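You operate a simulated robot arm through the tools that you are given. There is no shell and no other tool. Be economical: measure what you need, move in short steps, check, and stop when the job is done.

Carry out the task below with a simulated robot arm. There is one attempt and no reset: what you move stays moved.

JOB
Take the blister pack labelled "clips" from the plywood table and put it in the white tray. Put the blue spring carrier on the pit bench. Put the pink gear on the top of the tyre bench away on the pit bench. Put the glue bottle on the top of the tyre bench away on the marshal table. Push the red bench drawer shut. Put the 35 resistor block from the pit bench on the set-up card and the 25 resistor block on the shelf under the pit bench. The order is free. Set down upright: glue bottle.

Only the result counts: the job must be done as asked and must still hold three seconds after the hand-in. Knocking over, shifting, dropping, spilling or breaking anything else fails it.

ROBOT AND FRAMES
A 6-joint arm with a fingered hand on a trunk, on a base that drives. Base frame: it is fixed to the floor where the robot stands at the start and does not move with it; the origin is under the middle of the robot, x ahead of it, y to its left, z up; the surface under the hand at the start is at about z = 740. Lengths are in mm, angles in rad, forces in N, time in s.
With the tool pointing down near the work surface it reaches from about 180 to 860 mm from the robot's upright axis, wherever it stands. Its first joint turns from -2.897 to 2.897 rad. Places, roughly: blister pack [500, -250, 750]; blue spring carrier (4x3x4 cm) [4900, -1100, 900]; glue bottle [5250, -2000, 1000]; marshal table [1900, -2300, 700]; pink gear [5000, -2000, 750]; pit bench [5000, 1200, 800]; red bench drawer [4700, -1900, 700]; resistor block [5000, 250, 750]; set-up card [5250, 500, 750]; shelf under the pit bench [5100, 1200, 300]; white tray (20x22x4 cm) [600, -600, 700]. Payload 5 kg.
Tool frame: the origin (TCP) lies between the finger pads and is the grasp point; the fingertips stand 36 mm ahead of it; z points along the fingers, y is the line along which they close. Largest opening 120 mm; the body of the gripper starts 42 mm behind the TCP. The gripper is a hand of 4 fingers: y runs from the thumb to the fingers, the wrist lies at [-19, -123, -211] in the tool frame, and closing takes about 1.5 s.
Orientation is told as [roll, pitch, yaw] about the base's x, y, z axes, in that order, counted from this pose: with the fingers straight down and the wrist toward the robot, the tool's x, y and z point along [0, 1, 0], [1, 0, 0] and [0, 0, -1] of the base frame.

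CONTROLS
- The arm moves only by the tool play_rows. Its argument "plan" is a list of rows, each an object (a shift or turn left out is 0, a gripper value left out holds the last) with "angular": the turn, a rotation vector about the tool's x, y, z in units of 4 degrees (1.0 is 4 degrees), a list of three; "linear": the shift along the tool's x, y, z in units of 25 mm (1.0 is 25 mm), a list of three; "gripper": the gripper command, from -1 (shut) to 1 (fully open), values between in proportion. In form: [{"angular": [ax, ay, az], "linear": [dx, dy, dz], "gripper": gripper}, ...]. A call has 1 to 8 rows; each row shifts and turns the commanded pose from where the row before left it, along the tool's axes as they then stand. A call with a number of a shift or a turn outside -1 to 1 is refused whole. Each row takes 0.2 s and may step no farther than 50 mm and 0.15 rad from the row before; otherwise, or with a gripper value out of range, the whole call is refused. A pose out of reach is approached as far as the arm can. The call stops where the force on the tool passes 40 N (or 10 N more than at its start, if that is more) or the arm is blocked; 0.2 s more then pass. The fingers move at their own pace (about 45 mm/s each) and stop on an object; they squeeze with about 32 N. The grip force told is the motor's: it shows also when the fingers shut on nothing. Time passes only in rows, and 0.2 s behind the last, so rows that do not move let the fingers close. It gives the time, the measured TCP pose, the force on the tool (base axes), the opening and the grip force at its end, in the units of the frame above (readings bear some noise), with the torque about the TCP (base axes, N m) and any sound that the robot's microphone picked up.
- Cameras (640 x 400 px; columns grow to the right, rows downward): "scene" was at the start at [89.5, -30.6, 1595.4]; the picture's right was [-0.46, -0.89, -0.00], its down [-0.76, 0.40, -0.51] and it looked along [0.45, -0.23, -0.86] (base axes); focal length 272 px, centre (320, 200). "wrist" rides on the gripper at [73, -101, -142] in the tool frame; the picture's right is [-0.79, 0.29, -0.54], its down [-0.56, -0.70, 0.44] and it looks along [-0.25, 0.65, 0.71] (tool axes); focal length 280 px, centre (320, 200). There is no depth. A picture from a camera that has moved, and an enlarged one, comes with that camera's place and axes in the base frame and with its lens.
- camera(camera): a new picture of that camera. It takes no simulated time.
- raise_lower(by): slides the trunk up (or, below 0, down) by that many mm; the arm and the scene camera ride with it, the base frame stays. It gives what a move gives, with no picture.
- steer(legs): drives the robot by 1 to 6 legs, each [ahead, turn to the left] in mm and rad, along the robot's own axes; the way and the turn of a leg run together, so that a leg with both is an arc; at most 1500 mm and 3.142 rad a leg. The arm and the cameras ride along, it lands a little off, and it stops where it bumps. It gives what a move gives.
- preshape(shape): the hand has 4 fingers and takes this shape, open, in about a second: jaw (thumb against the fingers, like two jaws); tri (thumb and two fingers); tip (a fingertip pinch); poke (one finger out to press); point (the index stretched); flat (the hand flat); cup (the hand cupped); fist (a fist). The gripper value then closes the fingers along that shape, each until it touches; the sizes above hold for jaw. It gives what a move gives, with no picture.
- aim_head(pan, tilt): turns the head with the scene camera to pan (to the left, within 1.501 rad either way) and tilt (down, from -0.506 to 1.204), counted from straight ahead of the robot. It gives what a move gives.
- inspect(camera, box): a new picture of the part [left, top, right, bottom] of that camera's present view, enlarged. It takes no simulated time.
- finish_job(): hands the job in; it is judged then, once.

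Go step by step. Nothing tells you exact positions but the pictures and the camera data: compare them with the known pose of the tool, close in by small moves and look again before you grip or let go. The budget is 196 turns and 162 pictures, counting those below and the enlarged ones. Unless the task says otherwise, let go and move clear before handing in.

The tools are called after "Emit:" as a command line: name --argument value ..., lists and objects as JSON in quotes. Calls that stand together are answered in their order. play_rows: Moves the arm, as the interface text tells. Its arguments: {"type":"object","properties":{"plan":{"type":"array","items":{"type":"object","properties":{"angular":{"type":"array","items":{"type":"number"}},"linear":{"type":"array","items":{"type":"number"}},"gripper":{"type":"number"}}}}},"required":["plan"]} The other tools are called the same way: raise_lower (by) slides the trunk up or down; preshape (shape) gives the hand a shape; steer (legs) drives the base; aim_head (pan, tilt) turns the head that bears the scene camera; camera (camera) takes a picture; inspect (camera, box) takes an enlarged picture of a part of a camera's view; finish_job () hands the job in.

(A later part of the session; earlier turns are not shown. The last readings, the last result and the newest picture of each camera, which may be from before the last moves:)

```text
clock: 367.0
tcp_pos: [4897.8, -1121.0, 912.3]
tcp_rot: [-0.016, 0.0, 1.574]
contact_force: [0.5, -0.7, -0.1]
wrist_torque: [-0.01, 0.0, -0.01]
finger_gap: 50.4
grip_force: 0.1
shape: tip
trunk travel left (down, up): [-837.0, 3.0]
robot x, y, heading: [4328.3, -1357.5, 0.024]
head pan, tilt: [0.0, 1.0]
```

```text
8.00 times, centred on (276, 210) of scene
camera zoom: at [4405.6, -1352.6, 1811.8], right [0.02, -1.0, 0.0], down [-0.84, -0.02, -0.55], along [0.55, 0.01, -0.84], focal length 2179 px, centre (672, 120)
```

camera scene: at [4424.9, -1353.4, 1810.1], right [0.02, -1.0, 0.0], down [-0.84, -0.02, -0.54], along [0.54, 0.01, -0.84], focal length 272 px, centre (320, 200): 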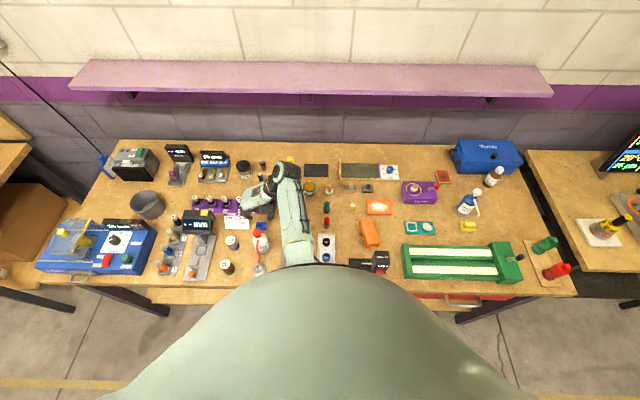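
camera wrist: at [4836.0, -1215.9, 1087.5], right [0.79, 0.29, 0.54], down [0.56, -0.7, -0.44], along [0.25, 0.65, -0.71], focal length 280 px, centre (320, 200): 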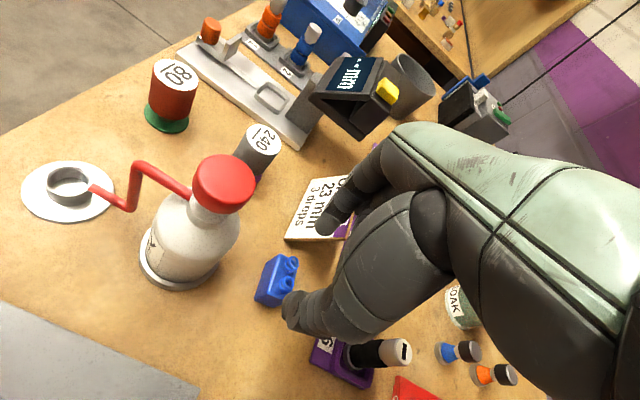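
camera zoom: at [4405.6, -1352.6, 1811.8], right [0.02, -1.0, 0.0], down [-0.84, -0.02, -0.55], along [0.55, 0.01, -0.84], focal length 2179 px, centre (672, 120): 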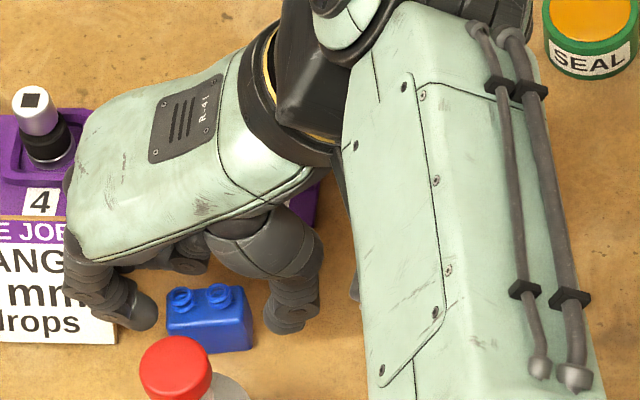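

Again tilting, and triangulation shows why: the press lever's knob stands at (4828, -1278, 1090), right under the forearm. Lift off; I'll stand closer and further left so the forearm clears it.

Emit:
play_rows --plan '[{"linear": [0, 0, -0.8]}, {"linear": [0, 0, -1]}, {"linear": [0, 0, -1]}, {"linear": [0, 0, -1]}, {"linear": [0, 0, -1]}, {"linear": [0, 0, -1]}, {"linear": [0, 0, -1]}, {"linear": [0, 0, -1]}]'

Emit:
steer --legs '[[-150, 0], [0, 1.551], [240, 0], [0, -1.571], [240, 0]]'

Emit:
camera --camera "scene"

```text
clock: 368.8
tcp_pos: [4904.6, -1122.7, 1097.5]
tcp_rot: [0.0, -0.002, 1.573]
contact_force: [0.3, 0.3, -0.1]
wrist_torque: [0.0, -0.04, 0.02]
finger_gap: 50.2
grip_force: 0.1
shape: tip
trunk travel left (down, up): [-837.0, 3.0]
robot x, y, heading: [4325.7, -1356.1, 0.022]
head pan, tilt: [0.0, 1.0]
```

```text
clock: 382.3
tcp_pos: [4988.4, -888.5, 1097.2]
tcp_rot: [-0.003, 0.0, 1.562]
contact_force: [-0.5, 0.1, 0.2]
wrist_torque: [-0.03, 0.01, 0.02]
finger_gap: 50.3
grip_force: 0.1
shape: tip
trunk travel left (down, up): [-837.0, 3.0]
robot x, y, heading: [4407.8, -1115.8, 0.014]
head pan, tilt: [0.0, 1.0]
```

```text
46 pictures are left
camera scene: at [4505.8, -1114.4, 1810.2], right [0.01, -1.0, 0.0], down [-0.84, -0.01, -0.54], along [0.54, 0.01, -0.84], focal length 272 px, centre (320, 200)
```

scene: 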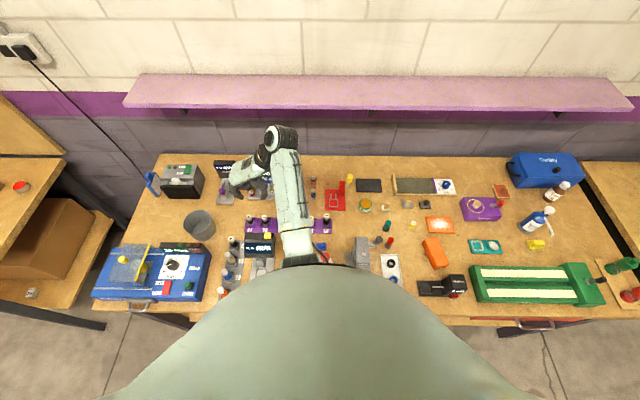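

Emit:
inspect --camera "scene" --box '[290, 200, 418, 280]'

```text
5.00 times, centred on (354, 240) of scene
camera zoom: at [4505.8, -1114.4, 1810.2], right [0.01, -1.0, 0.0], down [-0.84, -0.01, -0.54], along [0.54, 0.01, -0.84], focal length 1362 px, centre (150, 0)
```

zoom: 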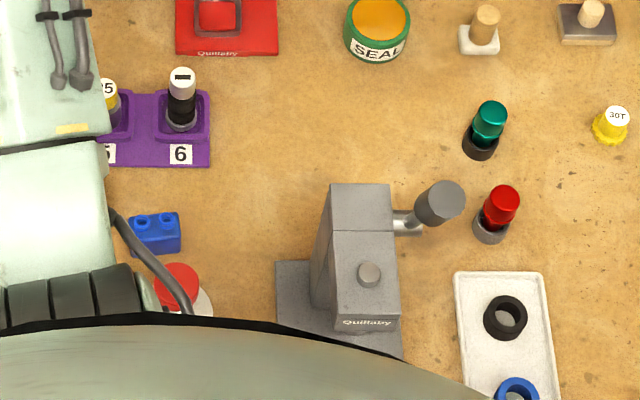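

I now choose another approach: yaw −90° (wrist to the left, away from the press) with the hand leaning 20° back, robot further left. Reposition first.

Emit:
steer --legs '[[-140, 0], [0, 1.557], [225, 0], [0, -1.571]]'

Emit:
play_rows --plan '[{"angular": [0, 0, 1], "linear": [0, 0, -0.4]}, {"angular": [0, 0, 1], "linear": [0, 0, -0.4]}, {"angular": [0, 0, 1], "linear": [0, 0, -0.4]}, {"angular": [0, 0, 1], "linear": [0, 0, -0.4]}, {"angular": [0, 0, 1], "linear": [0, 0, -0.4]}, {"angular": [0, 0, 1]}, {"angular": [0, 0, 1]}, {"angular": [0, 0, 1]}]'

Emit:
play_rows --plan '[{"angular": [0, 0, 1]}, {"angular": [0, 0, 1]}, {"angular": [0, 0, 1]}, {"angular": [0, 0, 1]}, {"angular": [0, 0, 1]}, {"angular": [0, 0, 1]}, {"angular": [0, 0, 1]}, {"angular": [0, 0, 1]}]'

Emit:
play_rows --plan '[{"angular": [0, 0, 1], "linear": [-0.76, -0.13, 0]}, {"angular": [0, 0, 1], "linear": [-0.76, -0.13, 0]}, {"angular": [0, 0, 1], "linear": [-0.76, -0.13, 0]}, {"angular": [0, 0, 1], "linear": [-0.76, -0.13, 0]}, {"angular": [0, 0, 1], "linear": [-0.76, -0.13, 0]}, {"angular": [0, 0, 1], "linear": [-0.76, -0.13, 0]}, {"angular": [0, 0, 1], "linear": [-0.76, -0.13, 0]}, {"angular": [0, 0, 1], "linear": [-0.76, -0.13, 0]}]'

Emit:
play_rows --plan '[{"angular": [0, 0, 1], "linear": [-0.72, 0.29, 0]}, {"angular": [0, 0, 1], "linear": [-0.72, 0.29, 0]}, {"angular": [0, 0, 1], "linear": [-0.72, 0.29, 0]}, {"angular": [0, 0, 1], "linear": [-0.72, 0.29, 0]}, {"angular": [0, 0, 1], "linear": [-0.72, 0.29, 0]}, {"angular": [0, 0, 1], "linear": [-0.72, 0.29, 0]}, {"angular": [0, 0, 1], "linear": [-0.72, 0.29, 0]}, {"angular": [0, 0, 1], "linear": [-0.72, 0.29, 0]}]'

Emit:
play_rows --plan '[{"angular": [0, 0, 1], "linear": [-0.45, 0.62, 0]}, {"angular": [0, 0, 1], "linear": [-0.45, 0.62, 0]}, {"angular": [0, 0, 1], "linear": [-0.45, 0.62, 0]}, {"angular": [0, 0, 1], "linear": [-0.45, 0.62, 0]}, {"angular": [0, 0, 1], "linear": [-0.45, 0.62, 0]}, {"angular": [0, 0, 1]}, {"angular": [0, 0, 1]}, {"angular": [0, 0, 1]}]'

```text
clock: 394.2
tcp_pos: [4857.2, -679.4, 1096.8]
tcp_rot: [0.0, 0.0, 1.536]
contact_force: [-0.3, 0.7, 0.1]
wrist_torque: [0.02, 0.0, -0.02]
finger_gap: 50.4
grip_force: 0.0
shape: tip
trunk travel left (down, up): [-837.0, 3.0]
robot x, y, heading: [4268.7, -892.9, -0.013]
head pan, tilt: [0.0, 1.0]
```

```text
clock: 396.0
tcp_pos: [4854.9, -678.6, 1146.7]
tcp_rot: [0.0, 0.001, 0.976]
contact_force: [0.7, -0.1, 1.0]
wrist_torque: [-0.01, 0.0, -0.02]
finger_gap: 50.4
grip_force: 0.0
shape: tip
trunk travel left (down, up): [-837.0, 3.0]
robot x, y, heading: [4268.2, -894.1, -0.012]
head pan, tilt: [0.0, 1.0]
```

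```text
clock: 397.8
tcp_pos: [4856.0, -680.8, 1146.6]
tcp_rot: [0.0, 0.001, 0.416]
contact_force: [-0.4, 0.8, 0.1]
wrist_torque: [0.01, -0.03, -0.03]
finger_gap: 50.3
grip_force: 0.1
shape: tip
trunk travel left (down, up): [-837.0, 3.0]
robot x, y, heading: [4270.6, -889.6, -0.009]
head pan, tilt: [0.0, 1.0]
```

```text
clock: 399.6
tcp_pos: [4858.1, -833.4, 1148.1]
tcp_rot: [0.001, 0.001, -0.138]
contact_force: [0.4, 0.4, 0.3]
wrist_torque: [0.02, -0.01, 0.0]
finger_gap: 50.6
grip_force: 0.1
shape: tip
trunk travel left (down, up): [-837.0, 3.0]
robot x, y, heading: [4269.3, -889.9, -0.018]
head pan, tilt: [0.0, 1.0]
```

```text
clock: 401.4
tcp_pos: [4856.9, -985.7, 1145.4]
tcp_rot: [-0.001, 0.001, -0.698]
contact_force: [0.4, -0.2, -0.2]
wrist_torque: [0.01, 0.0, -0.01]
finger_gap: 50.4
grip_force: 0.0
shape: tip
trunk travel left (down, up): [-837.0, 3.0]
robot x, y, heading: [4270.6, -892.0, -0.013]
head pan, tilt: [0.0, 1.0]
```

```text
clock: 403.2
tcp_pos: [4867.4, -1079.8, 1147.9]
tcp_rot: [0.001, 0.001, -1.256]
contact_force: [1.0, 0.1, 0.1]
wrist_torque: [-0.01, 0.02, 0.01]
finger_gap: 50.3
grip_force: 0.0
shape: tip
trunk travel left (down, up): [-837.0, 3.0]
robot x, y, heading: [4272.0, -893.2, -0.017]
head pan, tilt: [0.0, 1.0]
```

Emit:
play_rows --plan '[{"angular": [0, 0, 1]}, {"angular": [0, 0, 1]}, {"angular": [0, 0, 1]}, {"angular": [0, 0, 0.8]}, {"angular": [0, -1, 0]}, {"angular": [0, -1, 0]}, {"angular": [0, -1, 0]}, {"angular": [0, -1, 0]}]'

Emit:
play_rows --plan '[{"angular": [0, -1, 0]}, {"linear": [0.9, 0.6, 0]}, {"linear": [0.9, 0.6, 0]}, {"linear": [0.5, 0.4, 0.3]}, {}]'

Emit:
inspect --camera "scene" --box '[290, 130, 450, 230]'

```text
clock: 405.0
tcp_pos: [4877.2, -1091.1, 1129.5]
tcp_rot: [-0.278, -0.004, -1.517]
contact_force: [0.4, 0.4, -0.9]
wrist_torque: [-0.01, 0.0, 0.03]
finger_gap: 50.2
grip_force: 0.1
shape: tip
out of reach, approached as far as the arm can: row 7, 8
trunk travel left (down, up): [-837.0, 3.0]
robot x, y, heading: [4267.4, -892.0, -0.016]
head pan, tilt: [0.0, 1.0]
```

```text
clock: 406.2
tcp_pos: [4935.7, -1135.3, 1096.1]
tcp_rot: [-0.348, 0.001, -1.521]
contact_force: [0.2, -0.4, 0.4]
wrist_torque: [0.04, 0.01, 0.03]
finger_gap: 50.6
grip_force: 0.1
shape: tip
out of reach, approached as far as the arm can: row 1
trunk travel left (down, up): [-837.0, 3.0]
robot x, y, heading: [4269.3, -890.0, -0.011]
head pan, tilt: [0.0, 1.0]
```

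```text
4.00 times, centred on (370, 180) of scene
camera zoom: at [4368.3, -892.9, 1810.1], right [-0.01, -1.0, 0.0], down [-0.84, 0.01, -0.54], along [0.54, -0.01, -0.84], focal length 1090 px, centre (120, 280)
```

zoom: 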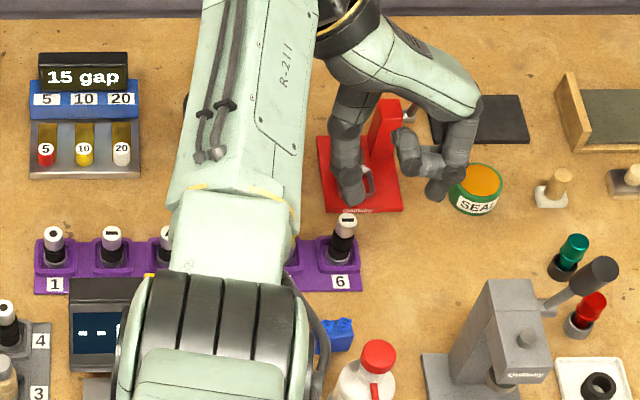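

Pose reached. Descend toward the carrier from above-behind.

Emit:
play_rows --plan '[{"linear": [0.17, -0.15, 0.96]}, {"linear": [0.17, -0.15, 0.96]}, {"linear": [0.17, -0.15, 0.96]}, {"linear": [0.17, -0.15, 0.96]}, {}]'

Emit:
inspect --camera "scene" --box '[310, 160, 438, 240]'

Emit:
camera --camera "wrist"

```text
clock: 407.4
tcp_pos: [4918.8, -1119.9, 1001.9]
tcp_rot: [-0.347, 0.0, -1.522]
contact_force: [-0.3, 0.7, 0.7]
wrist_torque: [0.01, 0.01, -0.02]
finger_gap: 50.8
grip_force: 0.0
shape: tip
trunk travel left (down, up): [-837.0, 3.0]
robot x, y, heading: [4271.5, -893.1, -0.01]
head pan, tilt: [0.0, 1.0]
```

```text
5.00 times, centred on (374, 200) of scene
camera zoom: at [4368.4, -893.1, 1810.1], right [-0.01, -1.0, 0.0], down [-0.84, 0.01, -0.54], along [0.54, -0.01, -0.84], focal length 1362 px, centre (50, 200)
```

zoom: 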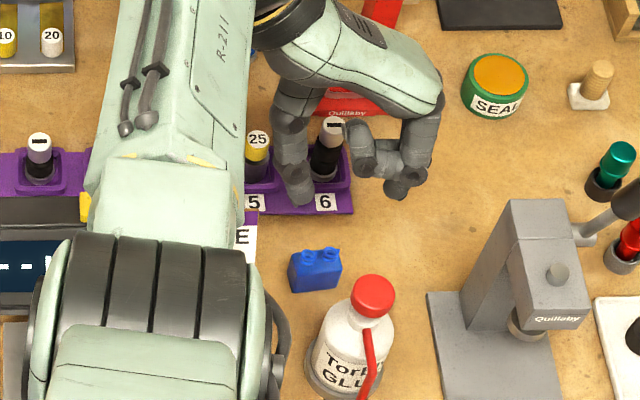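

```text
42 pictures are left
camera wrist: at [5029.6, -1012.6, 1109.5], right [-0.54, -0.31, 0.78], down [-0.71, 0.67, -0.23], along [-0.45, -0.68, -0.58], focal length 280 px, centre (320, 200)
```

wrist: 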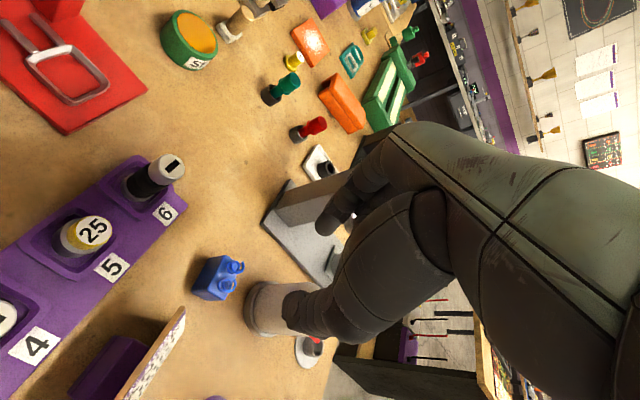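

Good clearances. Carrier centre is about (4911, -1114). Lower to just above it.

Emit:
play_rows --plan '[{"linear": [0.39, -0.08, 0.88]}, {"linear": [0.39, -0.08, 0.88]}, {"linear": [0.39, -0.08, 0.88]}, {}]'

Emit:
inspect --camera "scene" --box '[330, 180, 410, 230]'

Emit:
camera --camera "wrist"

```text
clock: 408.4
tcp_pos: [4914.5, -1109.8, 930.6]
tcp_rot: [-0.348, -0.003, -1.522]
contact_force: [-0.5, 0.0, -0.3]
wrist_torque: [0.0, 0.01, 0.0]
finger_gap: 50.4
grip_force: 0.0
shape: tip
out of reach, approached as far as the arm can: row 3
trunk travel left (down, up): [-837.0, 3.0]
robot x, y, heading: [4265.2, -890.7, -0.01]
head pan, tilt: [0.0, 1.0]
```

```text
8.00 times, centred on (370, 205) of scene
camera zoom: at [4367.7, -892.9, 1810.1], right [-0.01, -1.0, 0.0], down [-0.84, 0.01, -0.54], along [0.54, -0.01, -0.84], focal length 2179 px, centre (-80, 160)
```

zoom: 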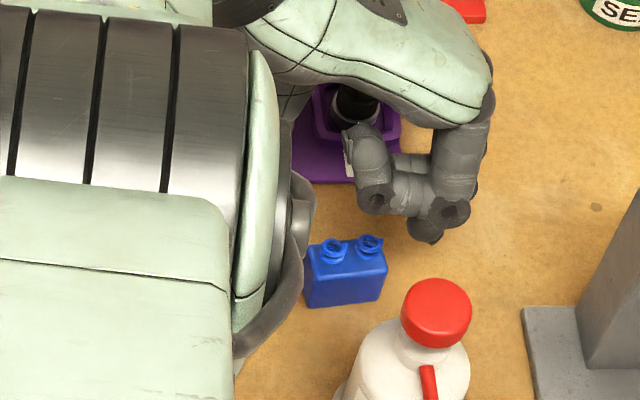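

```text
40 pictures are left
camera wrist: at [5025.8, -1003.8, 1041.0], right [-0.54, -0.31, 0.78], down [-0.71, 0.67, -0.23], along [-0.45, -0.68, -0.58], focal length 280 px, centre (320, 200)
```

wrist: 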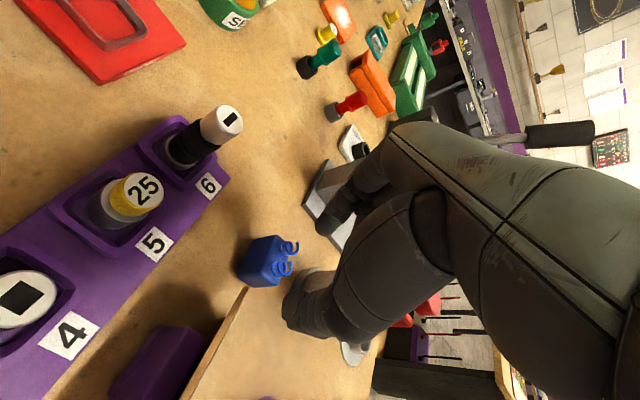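

Reach-limited; raise slightly, drive 65 mm closer, and bring the hand back over the carrier.

Emit:
play_rows --plan '[{"linear": [-0.34, 0, -0.94]}, {"linear": [-0.34, 0, -0.94]}, {}]'

Emit:
steer --legs '[[70, 0]]'

Emit:
play_rows --plan '[{"linear": [-0.75, 0.05, 0.27]}, {"linear": [-0.75, 0.05, 0.27]}, {"linear": [-0.75, 0.05, 0.27]}, {"linear": [0.17, 0, 0.47]}, {"linear": [0.17, 0, 0.47]}, {"linear": [0.17, 0, 0.47]}, {}]'

Emit:
inspect --camera "scene" --box '[330, 200, 410, 250]'

```text
clock: 409.2
tcp_pos: [4917.3, -1112.0, 982.1]
tcp_rot: [-0.349, -0.002, -1.523]
contact_force: [0.6, -0.3, 0.0]
wrist_torque: [0.01, 0.0, -0.01]
finger_gap: 50.2
grip_force: 0.0
shape: tip
trunk travel left (down, up): [-837.0, 3.0]
robot x, y, heading: [4270.2, -893.9, -0.015]
head pan, tilt: [0.0, 1.0]
```

```text
clock: 410.2
tcp_pos: [4983.8, -1112.0, 984.5]
tcp_rot: [-0.347, -0.002, -1.523]
contact_force: [0.8, 0.5, 0.4]
wrist_torque: [0.01, -0.03, 0.02]
finger_gap: 50.3
grip_force: 0.0
shape: tip
trunk travel left (down, up): [-837.0, 3.0]
robot x, y, heading: [4342.3, -894.3, -0.017]
head pan, tilt: [0.0, 1.0]
```

```text
clock: 411.8
tcp_pos: [4926.1, -1120.3, 945.5]
tcp_rot: [-0.348, -0.001, -1.523]
contact_force: [0.4, 0.5, 0.7]
wrist_torque: [0.01, 0.0, -0.01]
finger_gap: 50.5
grip_force: 0.0
shape: tip
trunk travel left (down, up): [-837.0, 3.0]
robot x, y, heading: [4338.7, -889.8, -0.016]
head pan, tilt: [0.0, 1.0]
```

```text
8.00 times, centred on (370, 225) of scene
camera zoom: at [4437.3, -894.1, 1810.1], right [-0.02, -1.0, 0.0], down [-0.84, 0.01, -0.54], along [0.54, -0.01, -0.84], focal length 2179 px, centre (-80, 0)
```

zoom: 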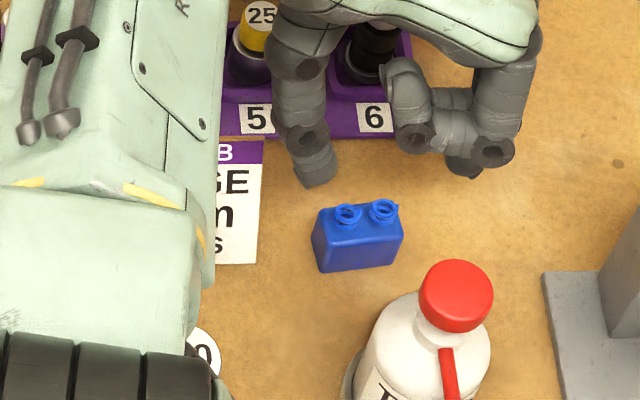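

Very clear view. Small corrections (+3 mm y, -5 mm x, 3° yaw) and lower further.

Emit:
play_rows --plan '[{"linear": [0.12, -0.04, 0.45], "angular": [0, 0, -0.5]}, {"linear": [0.12, -0.04, 0.45]}, {"linear": [0.12, -0.04, 0.45]}, {}]'

Emit:
inspect --camera "scene" --box '[330, 200, 410, 250]'

```text
clock: 412.8
tcp_pos: [4923.0, -1115.9, 910.7]
tcp_rot: [-0.348, 0.01, -1.492]
contact_force: [0.6, -0.2, -0.1]
wrist_torque: [0.02, -0.01, -0.01]
finger_gap: 50.5
grip_force: 0.0
shape: tip
trunk travel left (down, up): [-837.0, 3.0]
robot x, y, heading: [4335.2, -892.7, -0.012]
head pan, tilt: [0.0, 1.0]
```

```text
8.00 times, centred on (370, 225) of scene
camera zoom: at [4437.5, -894.3, 1810.1], right [-0.02, -1.0, 0.0], down [-0.84, 0.01, -0.54], along [0.54, -0.01, -0.84], focal length 2179 px, centre (-80, 0)
```

zoom: 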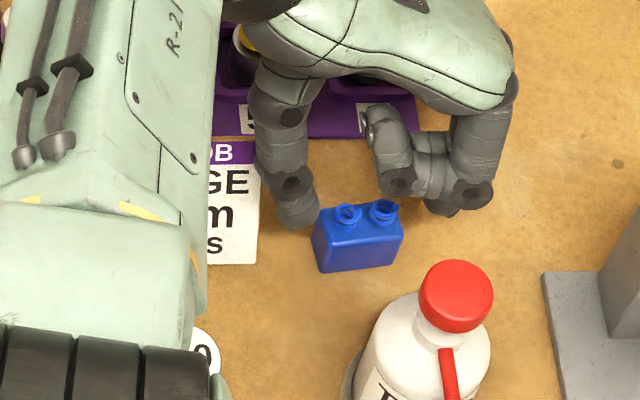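

Emit:
play_rows --plan '[{"linear": [0.08, -0.07, 0.28]}, {"linear": [0.08, -0.06, 0.3]}, {}]'

Emit:
inspect --camera "scene" --box '[330, 200, 410, 250]'

```text
clock: 413.6
tcp_pos: [4920.6, -1113.0, 896.3]
tcp_rot: [-0.349, 0.011, -1.49]
contact_force: [-0.3, -0.7, -0.6]
wrist_torque: [0.01, 0.0, -0.02]
finger_gap: 50.4
grip_force: 0.0
shape: tip
trunk travel left (down, up): [-837.0, 3.0]
robot x, y, heading: [4337.3, -895.2, -0.015]
head pan, tilt: [0.0, 1.0]
```

```text
8.00 times, centred on (370, 225) of scene
camera zoom: at [4437.8, -894.2, 1810.1], right [-0.02, -1.0, 0.0], down [-0.84, 0.01, -0.54], along [0.54, -0.01, -0.84], focal length 2179 px, centre (-80, 0)
```

zoom: 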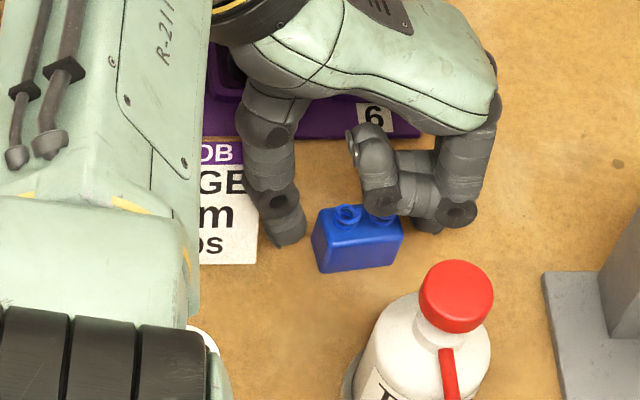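

Well straddled. A touch lower and close.

Emit:
play_rows --plan '[{"linear": [-0.08, 0, 0.28]}, {}, {"gripper": -0.4}, {"gripper": -0.8}, {"gripper": -1}, {"gripper": -1}, {"gripper": -1}, {"gripper": -1}]'

Emit:
inspect --camera "scene" --box '[330, 200, 410, 250]'

```text
clock: 415.4
tcp_pos: [4917.2, -1112.2, 888.7]
tcp_rot: [-0.35, 0.01, -1.491]
contact_force: [0.3, 0.1, -0.1]
wrist_torque: [0.01, -0.03, 0.0]
finger_gap: 32.9
grip_force: 31.9
shape: tip
trunk travel left (down, up): [-837.0, 3.0]
robot x, y, heading: [4335.1, -893.4, -0.021]
head pan, tilt: [0.0, 1.0]
```

```text
8.00 times, centred on (370, 225) of scene
camera zoom: at [4437.9, -894.2, 1810.1], right [-0.02, -1.0, 0.0], down [-0.84, 0.01, -0.54], along [0.54, -0.01, -0.84], focal length 2179 px, centre (-80, 0)
```

zoom: 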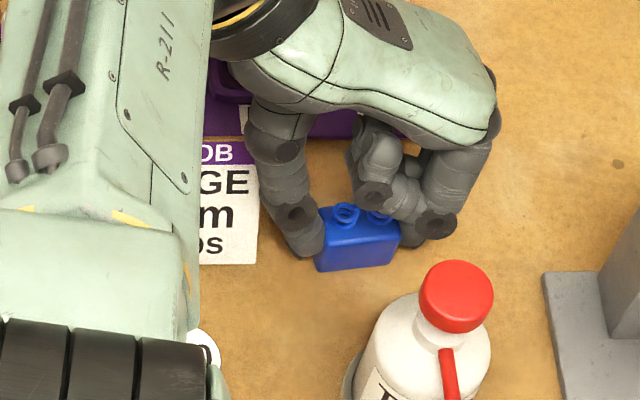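

Gripped. Lift straight up.

Emit:
play_rows --plan '[{"linear": [-0.17, 0, -0.47]}, {"linear": [-0.34, 0, -0.94]}, {"linear": [-0.34, 0, -0.94]}, {"linear": [-0.34, 0, -0.94]}, {"linear": [-0.34, 0, -0.94]}, {"linear": [-0.34, 0, -0.94]}, {"linear": [-0.34, 0, -0.94]}, {}]'

Emit:
inspect --camera "scene" --box '[290, 160, 450, 260]'

```text
clock: 417.2
tcp_pos: [4915.8, -1114.2, 1052.4]
tcp_rot: [-0.349, 0.012, -1.489]
contact_force: [-0.7, -0.4, -1.2]
wrist_torque: [0.0, -0.01, 0.0]
finger_gap: 32.9
grip_force: 31.5
shape: tip
trunk travel left (down, up): [-837.0, 3.0]
robot x, y, heading: [4337.8, -894.5, -0.014]
head pan, tilt: [0.0, 1.0]
```

```text
4.00 times, centred on (370, 210) of scene
camera zoom: at [4438.0, -894.3, 1810.1], right [-0.02, -1.0, 0.0], down [-0.84, 0.01, -0.54], along [0.54, -0.01, -0.84], focal length 1090 px, centre (120, 160)
```

zoom: 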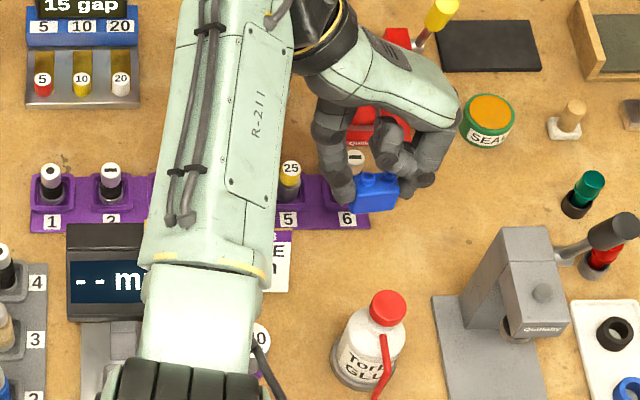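

The carrier is held and its surroundings are untouched. Drive to the pit bench.

Emit:
steer --legs '[[-200, 0], [0, 1.585], [1000, 0], [810, 0], [0, -1.571]]'

Emit:
aim_head --pan -0.2 --tilt 0.85

Emit:
camera --camera "scene"

```text
clock: 437.6
tcp_pos: [4777.1, 708.8, 1051.3]
tcp_rot: [-0.349, 0.01, -1.487]
contact_force: [0.6, 0.2, 0.4]
wrist_torque: [0.01, -0.02, 0.02]
finger_gap: 32.5
grip_force: 32.0
shape: tip
trunk travel left (down, up): [-837.0, 3.0]
robot x, y, heading: [4197.7, 929.6, -0.011]
head pan, tilt: [0.0, 1.0]
```

```text
clock: 438.3
tcp_pos: [4775.9, 708.2, 1051.9]
tcp_rot: [-0.349, 0.014, -1.486]
contact_force: [0.9, -0.8, -0.4]
wrist_torque: [0.03, 0.04, -0.04]
finger_gap: 32.6
grip_force: 31.7
shape: tip
trunk travel left (down, up): [-837.0, 3.0]
robot x, y, heading: [4197.8, 926.7, -0.012]
head pan, tilt: [-0.201, 0.85]
```

```text
34 pictures are left
camera scene: at [4305.0, 911.1, 1821.1], right [-0.21, -0.98, 0.0], down [-0.73, 0.16, -0.66], along [0.65, -0.14, -0.75], focal length 272 px, centre (320, 200)
```

scene: 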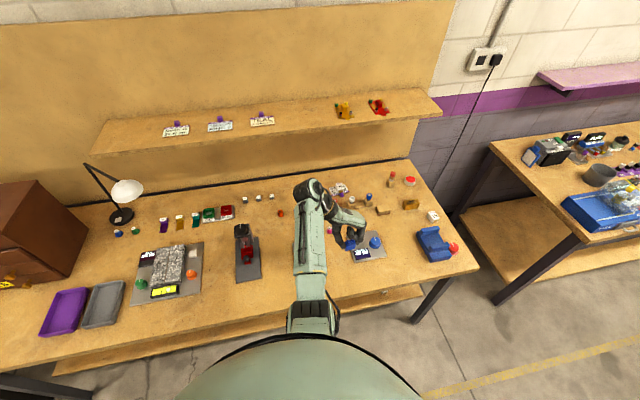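

Over the free front strip of the pit bench. Lower with the trunk.

Emit:
raise_lower --by -165

Emit:
inspect --camera "scene" --box '[270, 170, 430, 290]'

Emit:
camera --camera "wrist"

```text
clock: 440.2
tcp_pos: [4777.7, 707.7, 887.3]
tcp_rot: [-0.35, 0.01, -1.485]
contact_force: [-0.5, -0.4, -0.4]
wrist_torque: [0.01, 0.0, -0.02]
finger_gap: 32.5
grip_force: 32.5
shape: tip
trunk travel left (down, up): [-672.0, 168.0]
robot x, y, heading: [4205.5, 926.2, -0.01]
head pan, tilt: [-0.201, 0.85]
```

```text
3.33 times, centred on (350, 230) of scene
camera zoom: at [4304.9, 911.2, 1656.2], right [-0.21, -0.98, 0.0], down [-0.73, 0.16, -0.66], along [0.65, -0.14, -0.75], focal length 908 px, centre (220, 100)
```

zoom: 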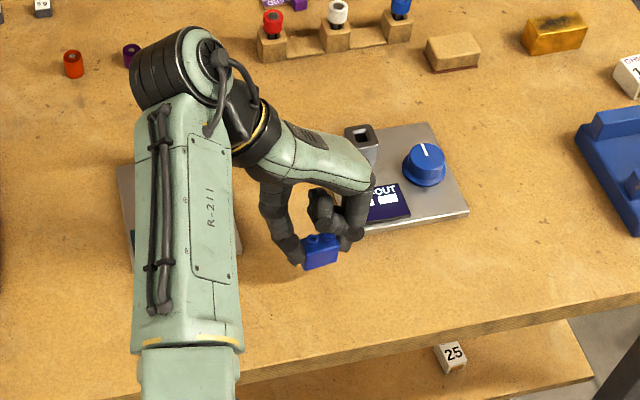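

```text
32 pictures are left
camera wrist: at [4884.2, 817.7, 997.2], right [-0.53, -0.34, 0.78], down [-0.73, 0.64, -0.22], along [-0.42, -0.69, -0.59], focal length 280 px, centre (320, 200)
```

wrist: 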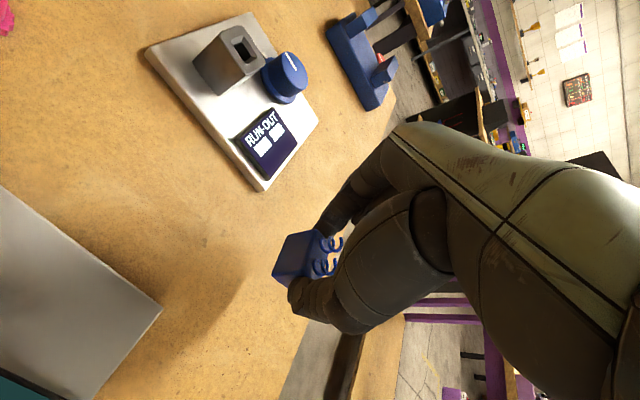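

Emit:
raise_lower --by -28

Emit:
play_rows --plan '[{"linear": [0.04, 0, 0.11]}, {"linear": [0.04, 0, 0.11]}, {"linear": [0.03, 0, 0.08]}, {}]'

```text
clock: 440.9
tcp_pos: [4777.3, 708.9, 860.0]
tcp_rot: [-0.349, 0.01, -1.486]
contact_force: [0.0, 0.4, -0.7]
wrist_torque: [0.01, -0.05, 0.01]
finger_gap: 32.4
grip_force: 31.8
shape: tip
trunk travel left (down, up): [-644.0, 196.0]
robot x, y, heading: [4194.6, 924.0, -0.008]
head pan, tilt: [-0.201, 0.85]
```

```text
clock: 441.9
tcp_pos: [4776.6, 707.7, 851.0]
tcp_rot: [-0.351, 0.012, -1.485]
contact_force: [0.1, 0.4, -0.4]
wrist_torque: [0.0, -0.02, -0.02]
finger_gap: 32.6
grip_force: 31.8
shape: tip
trunk travel left (down, up): [-644.0, 196.0]
robot x, y, heading: [4201.0, 925.0, -0.01]
head pan, tilt: [-0.201, 0.85]
```

Emit:
play_rows --plan '[{"linear": [0.03, 0, 0.08]}, {"linear": [0.03, 0, 0.08]}, {"linear": [0.03, 0, 0.08]}, {"linear": [0.03, 0, 0.08]}, {}]'

```text
clock: 443.1
tcp_pos: [4776.8, 708.5, 848.0]
tcp_rot: [-0.34, 0.006, -1.484]
contact_force: [4.1, -2.9, 38.8]
wrist_torque: [-0.36, 0.21, -0.06]
finger_gap: 35.0
grip_force: 32.2
shape: tip
trunk travel left (down, up): [-644.0, 196.0]
robot x, y, heading: [4197.5, 927.0, -0.011]
head pan, tilt: [-0.201, 0.85]
```

Contact; ease the pressure, open, and rise.

Emit:
play_rows --plan '[{"linear": [-0.05, 0, -0.14]}, {"gripper": -0.5}, {"gripper": -0.2}, {"gripper": -0.05}, {"gripper": 0}, {}]'

Emit:
raise_lower --by 190

Emit:
inspect --camera "scene" --box '[270, 170, 430, 290]'

```text
clock: 444.5
tcp_pos: [4776.3, 709.0, 846.6]
tcp_rot: [-0.351, 0.011, -1.485]
contact_force: [0.0, 0.3, 0.4]
wrist_torque: [0.05, 0.01, -0.01]
finger_gap: 59.2
grip_force: 0.0
shape: tip
trunk travel left (down, up): [-644.0, 196.0]
robot x, y, heading: [4199.4, 930.3, -0.016]
head pan, tilt: [-0.201, 0.85]
```

```text
clock: 446.6
tcp_pos: [4777.5, 708.9, 1035.1]
tcp_rot: [-0.351, 0.012, -1.484]
contact_force: [0.4, -0.3, 0.0]
wrist_torque: [-0.01, -0.02, 0.02]
finger_gap: 59.6
grip_force: 0.0
shape: tip
trunk travel left (down, up): [-834.0, 6.0]
robot x, y, heading: [4197.5, 924.5, -0.011]
head pan, tilt: [-0.201, 0.85]
```

```text
3.33 times, centred on (350, 230) of scene
camera zoom: at [4305.1, 911.1, 1818.1], right [-0.21, -0.98, 0.0], down [-0.73, 0.16, -0.66], along [0.65, -0.14, -0.75], focal length 908 px, centre (220, 100)
```

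zoom: 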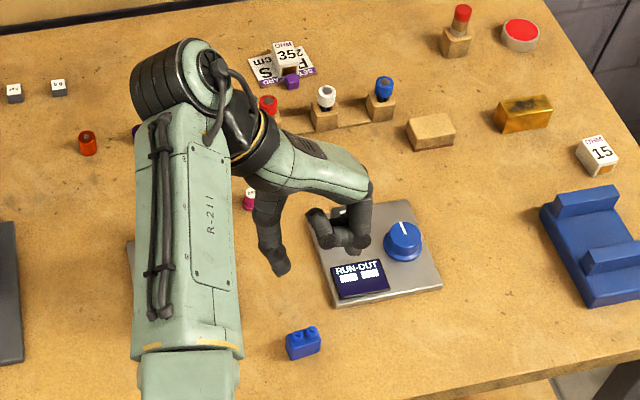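

The spring carrier stands on the pit bench. Restore the hand to the neutral pose and take the jaw shape for the glue bottle.

Emit:
play_rows --plan '[{"angular": [0, 1, 0]}, {"angular": [0, 1, 0]}, {"angular": [0, 1, 0]}, {"angular": [0, 1, 0]}, {"angular": [0, 1, 0]}, {"angular": [0, 0, -1]}, {"angular": [0, 0, -1]}, {"angular": [0, 0, -1]}]'

Emit:
play_rows --plan '[{"angular": [0, 0, -1]}, {"angular": [0, 0, -1]}, {"angular": [0, 0, -1]}, {"angular": [0, 0, -1]}, {"angular": [0, 0, -1]}, {"angular": [0, 0, -1]}, {"angular": [0, 0, -1]}, {"angular": [0, 0, -1]}]'

Emit:
play_rows --plan '[{"angular": [0, 0, -1]}, {"angular": [0, 0, -1]}, {"angular": [0, 0, -1]}, {"angular": [0, 0, -1]}, {"angular": [0, 0, -1]}, {"angular": [0, 0, -1]}, {"angular": [0, 0, -1]}, {"angular": [0, 0, -1]}]'

Emit:
play_rows --plan '[{"angular": [0, 0, -1]}, {"angular": [0, 0, -1]}, {"linear": [0, -1, -0.5]}, {"linear": [0, -1, -0.5]}, {"linear": [0, -1, 0]}, {"linear": [0, -1, 0]}, {"linear": [0, -1, 0]}, {"linear": [0, -1, 0]}]'

Emit:
preshape --shape "jaw"

Emit:
steer --legs '[[-50, 0], [0, -1.56], [1500, 0], [1190, 0], [0, 1.571]]'

```text
clock: 448.4
tcp_pos: [4777.4, 709.3, 1036.4]
tcp_rot: [0.004, 0.011, -1.276]
contact_force: [-0.4, 0.2, 0.5]
wrist_torque: [-0.02, -0.01, -0.02]
finger_gap: 59.9
grip_force: 0.1
shape: tip
trunk travel left (down, up): [-834.0, 6.0]
robot x, y, heading: [4198.8, 926.7, -0.015]
head pan, tilt: [-0.201, 0.85]
```

```text
clock: 450.2
tcp_pos: [4777.5, 709.4, 1036.1]
tcp_rot: [0.007, 0.009, -0.715]
contact_force: [0.3, 0.2, -0.5]
wrist_torque: [-0.01, -0.01, 0.03]
finger_gap: 59.2
grip_force: 0.1
shape: tip
trunk travel left (down, up): [-834.0, 6.0]
robot x, y, heading: [4199.9, 925.0, -0.011]
head pan, tilt: [-0.201, 0.85]
```

```text
clock: 452.0
tcp_pos: [4776.6, 709.5, 1036.8]
tcp_rot: [0.01, 0.002, -0.157]
contact_force: [-0.1, 0.0, 0.2]
wrist_torque: [0.02, 0.01, 0.0]
finger_gap: 59.3
grip_force: 0.0
shape: tip
trunk travel left (down, up): [-834.0, 6.0]
robot x, y, heading: [4198.0, 927.4, -0.011]
head pan, tilt: [-0.201, 0.85]
```

```text
clock: 453.8
tcp_pos: [4626.7, 711.5, 1060.3]
tcp_rot: [0.01, -0.001, -0.019]
contact_force: [0.4, -0.6, 0.8]
wrist_torque: [0.01, 0.0, 0.04]
finger_gap: 59.5
grip_force: 0.1
shape: tip
trunk travel left (down, up): [-834.0, 6.0]
robot x, y, heading: [4194.4, 928.5, -0.012]
head pan, tilt: [-0.201, 0.85]
```

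```text
clock: 454.7
tcp_pos: [4628.5, 711.5, 1060.3]
tcp_rot: [0.012, 0.001, -0.021]
contact_force: [-0.5, -0.2, 0.0]
wrist_torque: [-0.01, 0.0, 0.04]
finger_gap: 119.9
grip_force: 0.0
shape: jaw
trunk travel left (down, up): [-834.0, 6.0]
robot x, y, heading: [4200.1, 925.1, -0.012]
head pan, tilt: [-0.201, 0.85]
```

```text
clock: 478.7
tcp_pos: [4539.4, -1987.9, 1059.1]
tcp_rot: [0.011, 0.002, -0.03]
contact_force: [-0.7, 0.2, 0.4]
wrist_torque: [-0.02, 0.0, -0.02]
finger_gap: 119.6
grip_force: 0.1
shape: jaw
trunk travel left (down, up): [-834.0, 6.0]
robot x, y, heading: [4112.5, -1766.3, -0.02]
head pan, tilt: [-0.201, 0.85]
```

Emit:
steer --legs '[[0, -1.55], [90, 0], [0, 1.57], [300, 0]]'

Emit:
aim_head --pan -0.25 --tilt 0.8

Emit:
camera --camera "scene"

Emit:
camera --camera "wrist"

```text
clock: 490.7
tcp_pos: [4838.0, -2080.0, 1060.4]
tcp_rot: [0.011, -0.001, -0.021]
contact_force: [-0.2, 0.5, 0.1]
wrist_torque: [0.01, 0.04, 0.03]
finger_gap: 119.8
grip_force: 0.0
shape: jaw
trunk travel left (down, up): [-834.0, 6.0]
robot x, y, heading: [4409.4, -1861.9, -0.007]
head pan, tilt: [-0.201, 0.85]
```

```text
clock: 491.4
tcp_pos: [4838.9, -2080.4, 1059.3]
tcp_rot: [0.009, 0.0, -0.022]
contact_force: [0.9, 0.3, 0.7]
wrist_torque: [0.01, -0.02, -0.03]
finger_gap: 119.9
grip_force: 0.1
shape: jaw
trunk travel left (down, up): [-834.0, 6.0]
robot x, y, heading: [4408.9, -1863.9, -0.009]
head pan, tilt: [-0.25, 0.799]
```

```text
30 pictures are left
camera scene: at [4517.4, -1885.0, 1822.2], right [-0.26, -0.97, 0.0], down [-0.69, 0.19, -0.7], along [0.67, -0.18, -0.72], focal length 272 px, centre (320, 200)
```

scene: 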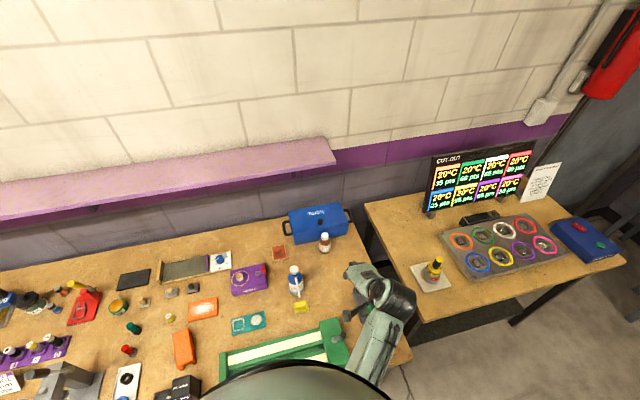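

```text
29 pictures are left
camera wrist: at [4738.3, -2007.4, 1202.8], right [0.27, -0.8, 0.53], down [-0.71, -0.54, -0.45], along [0.65, -0.26, -0.72], focal length 280 px, centre (320, 200)
```

wrist: 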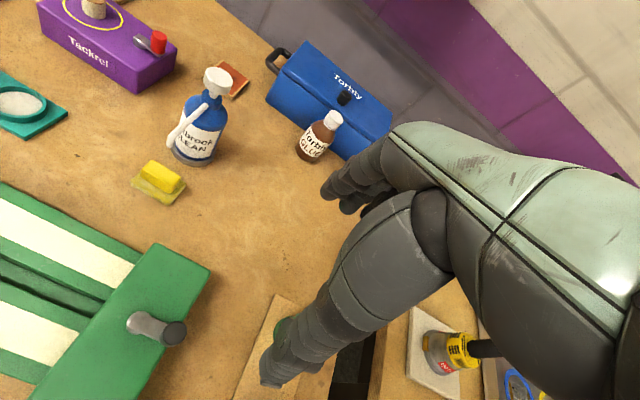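

The glue bottle stands at about (5139, -2072), with the blue box close behind; I'll grip it with the hand turned -60° so the fingers avoid the box.

Emit:
steer --legs '[[60, 0]]'

Emit:
play_rows --plan '[{"angular": [0, 0, 1], "gripper": 0.45}, {"angular": [0, 0, 1]}, {"angular": [0, 0, 1]}, {"angular": [0, 0, 1]}, {"angular": [0, 0, 1]}, {"angular": [0, 0, 1]}, {"angular": [0, 0, 1]}, {"angular": [0, 0, 1]}]'

Emit:
play_rows --plan '[{"angular": [0, 0, 1]}, {"angular": [0, 0, 1]}, {"angular": [0, 0, 1]}, {"angular": [0, 0, 1]}, {"angular": [0, 0, 1]}, {"angular": [0, 0, 1]}, {"angular": [0, 0, 0.7]}]'

Emit:
play_rows --plan '[{"linear": [0.85, 0.47, 0]}, {"linear": [0.85, 0.47, 0]}, {"linear": [0.85, 0.47, 0]}, {"linear": [0.85, 0.47, 0]}, {"linear": [0.85, 0.47, 0]}, {"linear": [0.85, 0.47, 0]}, {"linear": [0.85, 0.47, 0]}, {}]'

Emit:
camera --camera "wrist"

Emit:
inspect --camera "scene" --box '[250, 190, 410, 290]'

```text
clock: 492.4
tcp_pos: [4874.8, -2080.8, 1058.9]
tcp_rot: [0.011, 0.006, -0.021]
contact_force: [1.1, -0.9, 0.0]
wrist_torque: [0.03, 0.06, 0.0]
finger_gap: 120.0
grip_force: 0.0
shape: jaw
trunk travel left (down, up): [-834.0, 6.0]
robot x, y, heading: [4444.4, -1866.6, -0.006]
head pan, tilt: [-0.25, 0.799]
stopped in leg 1: the robot was blocked; the commanded pose is now the measured one
```

```text
clock: 494.2
tcp_pos: [4870.2, -2081.7, 1060.1]
tcp_rot: [0.008, 0.009, -0.582]
contact_force: [-0.4, 0.4, -0.7]
wrist_torque: [0.0, -0.03, -0.01]
finger_gap: 87.2
grip_force: 0.0
shape: jaw
trunk travel left (down, up): [-834.0, 6.0]
robot x, y, heading: [4442.5, -1863.5, -0.01]
head pan, tilt: [-0.25, 0.799]
```

```text
clock: 495.8
tcp_pos: [4871.2, -2081.6, 1060.2]
tcp_rot: [0.005, 0.011, -1.049]
contact_force: [-1.3, 0.1, 0.5]
wrist_torque: [-0.01, 0.03, -0.02]
finger_gap: 87.5
grip_force: 0.1
shape: jaw
trunk travel left (down, up): [-834.0, 6.0]
robot x, y, heading: [4440.7, -1868.2, -0.015]
head pan, tilt: [-0.25, 0.799]
```

```text
clock: 497.6
tcp_pos: [5040.5, -2078.3, 1058.4]
tcp_rot: [0.005, 0.011, -1.048]
contact_force: [0.0, -0.1, 0.5]
wrist_torque: [0.02, 0.02, 0.0]
finger_gap: 87.2
grip_force: 0.0
shape: jaw
trunk travel left (down, up): [-834.0, 6.0]
robot x, y, heading: [4443.2, -1865.7, -0.012]
head pan, tilt: [-0.25, 0.799]
```

```text
28 pictures are left
camera wrist: at [5052.4, -1956.0, 1202.3], right [-0.54, -0.65, 0.54], down [-0.84, 0.33, -0.44], along [0.11, -0.68, -0.72], focal length 280 px, centre (320, 200)
```

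wrist: 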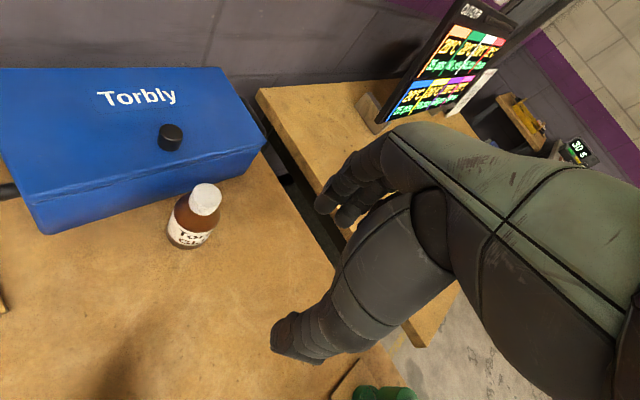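

```text
4.00 times, centred on (330, 240) of scene
camera zoom: at [4548.1, -1885.3, 1822.3], right [-0.26, -0.97, 0.0], down [-0.69, 0.19, -0.7], along [0.67, -0.18, -0.72], focal length 1090 px, centre (280, 40)
```

zoom: 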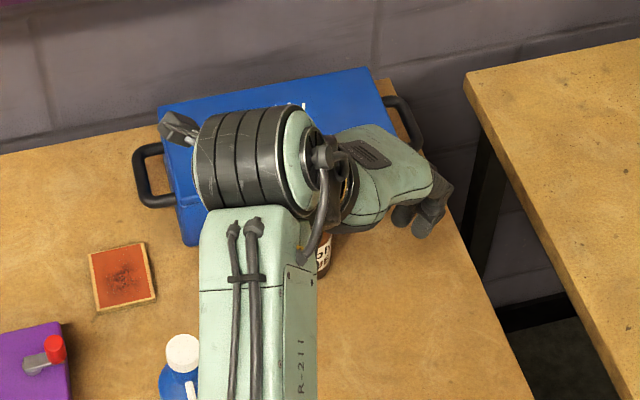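

Robot touched the bench frame gently and stopped; fine. Move over the bottle and lower with the trunk.

Emit:
play_rows --plan '[{"linear": [0.9, 0.42, 0]}, {"linear": [0.9, 0.42, 0]}, {"linear": [0.9, 0.42, 0]}, {"linear": [0.9, 0.42, 0]}, {}]'

Emit:
camera --camera "wrist"

```text
clock: 498.8
tcp_pos: [5139.7, -2069.0, 1060.1]
tcp_rot: [0.005, 0.011, -1.046]
contact_force: [-0.5, 0.5, 0.5]
wrist_torque: [-0.02, -0.03, 0.0]
finger_gap: 87.1
grip_force: 0.0
shape: jaw
trunk travel left (down, up): [-834.0, 6.0]
robot x, y, heading: [4443.6, -1866.5, -0.013]
head pan, tilt: [-0.25, 0.799]
```

```text
26 pictures are left
camera wrist: at [5151.4, -1946.3, 1204.1], right [-0.54, -0.65, 0.54], down [-0.84, 0.33, -0.44], along [0.11, -0.68, -0.72], focal length 280 px, centre (320, 200)
```

wrist: 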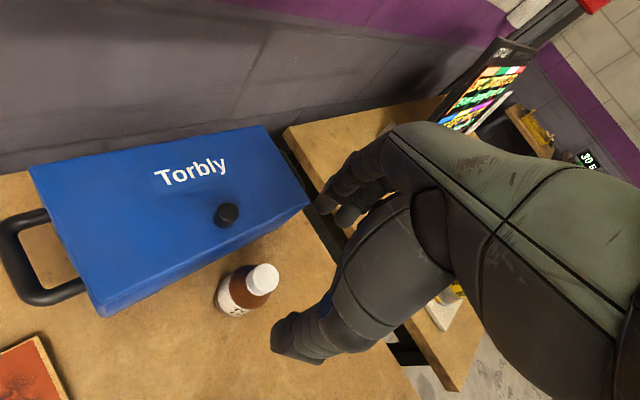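

Emit:
raise_lower --by -110

Emit:
camera --camera "wrist"

```text
clock: 500.2
tcp_pos: [5138.8, -2068.6, 949.1]
tcp_rot: [0.006, 0.01, -1.048]
contact_force: [0.2, 0.0, 0.0]
wrist_torque: [0.02, 0.02, -0.02]
finger_gap: 87.3
grip_force: 0.1
shape: jaw
trunk travel left (down, up): [-724.0, 116.0]
robot x, y, heading: [4439.8, -1866.3, -0.011]
head pan, tilt: [-0.25, 0.799]
```

```text
25 pictures are left
camera wrist: at [5151.9, -1946.4, 1093.7], right [-0.54, -0.65, 0.54], down [-0.84, 0.33, -0.44], along [0.11, -0.68, -0.72], focal length 280 px, centre (320, 200)
```

wrist: 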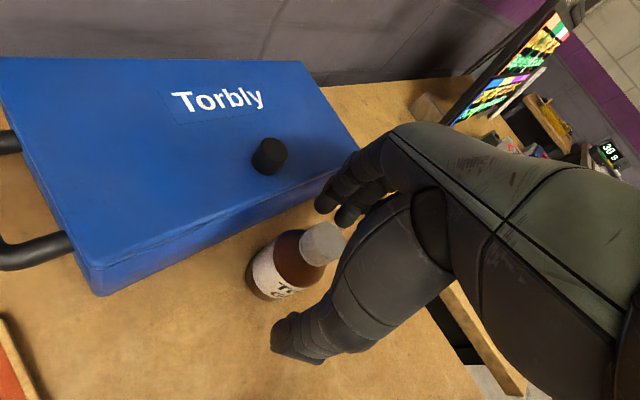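

Centred between thumb and fingers. Lower 50 mm and grip.

Emit:
raise_lower --by -50

Emit:
camera --camera "wrist"

```text
clock: 501.2
tcp_pos: [5139.8, -2068.4, 901.0]
tcp_rot: [0.005, 0.011, -1.046]
contact_force: [-0.2, -0.3, -0.3]
wrist_torque: [0.01, -0.04, 0.02]
finger_gap: 87.4
grip_force: 0.1
shape: jaw
trunk travel left (down, up): [-674.0, 166.0]
robot x, y, heading: [4438.3, -1860.4, -0.015]
head pan, tilt: [-0.25, 0.799]
```

```text
24 pictures are left
camera wrist: at [5151.7, -1946.3, 1043.7], right [-0.54, -0.65, 0.54], down [-0.84, 0.33, -0.44], along [0.11, -0.68, -0.72], focal length 280 px, centre (320, 200)
```

wrist: 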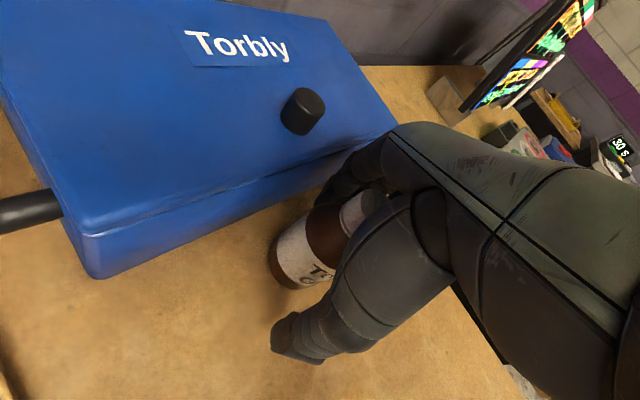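

Emit:
play_rows --plan '[{"gripper": 0.2}, {"gripper": -0.1}, {"gripper": -0.4}, {"gripper": -0.7}, {"gripper": -1}, {"gripper": -1}, {"gripper": -1}, {}]'

Emit:
raise_lower --by 40

Emit:
camera --camera "wrist"

```text
clock: 503.0
tcp_pos: [5139.8, -2067.7, 900.1]
tcp_rot: [0.004, 0.01, -1.047]
contact_force: [0.4, -0.4, -0.1]
wrist_torque: [0.0, -0.03, 0.01]
finger_gap: 39.6
grip_force: 31.4
shape: jaw
trunk travel left (down, up): [-674.0, 166.0]
robot x, y, heading: [4442.4, -1865.0, -0.016]
head pan, tilt: [-0.25, 0.799]
```

```text
clock: 503.8
tcp_pos: [5141.3, -2067.8, 939.0]
tcp_rot: [0.004, 0.011, -1.047]
contact_force: [0.4, -0.1, -1.3]
wrist_torque: [0.0, 0.03, 0.02]
finger_gap: 39.6
grip_force: 32.3
shape: jaw
trunk travel left (down, up): [-714.0, 126.0]
robot x, y, heading: [4440.1, -1862.6, -0.013]
head pan, tilt: [-0.25, 0.799]
```

```text
23 pictures are left
camera wrist: at [5152.2, -1946.5, 1083.3], right [-0.54, -0.65, 0.54], down [-0.84, 0.33, -0.44], along [0.11, -0.68, -0.72], focal length 280 px, centre (320, 200)
```

wrist: 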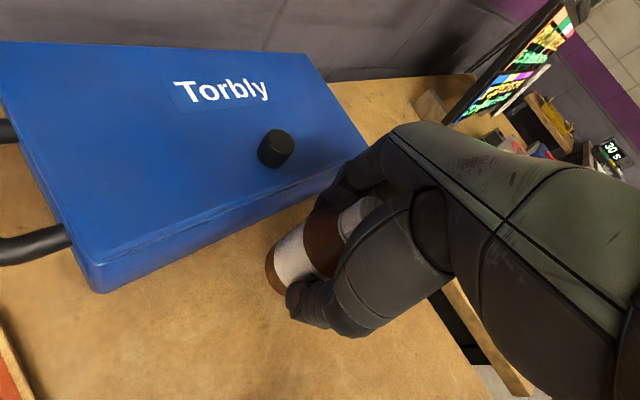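

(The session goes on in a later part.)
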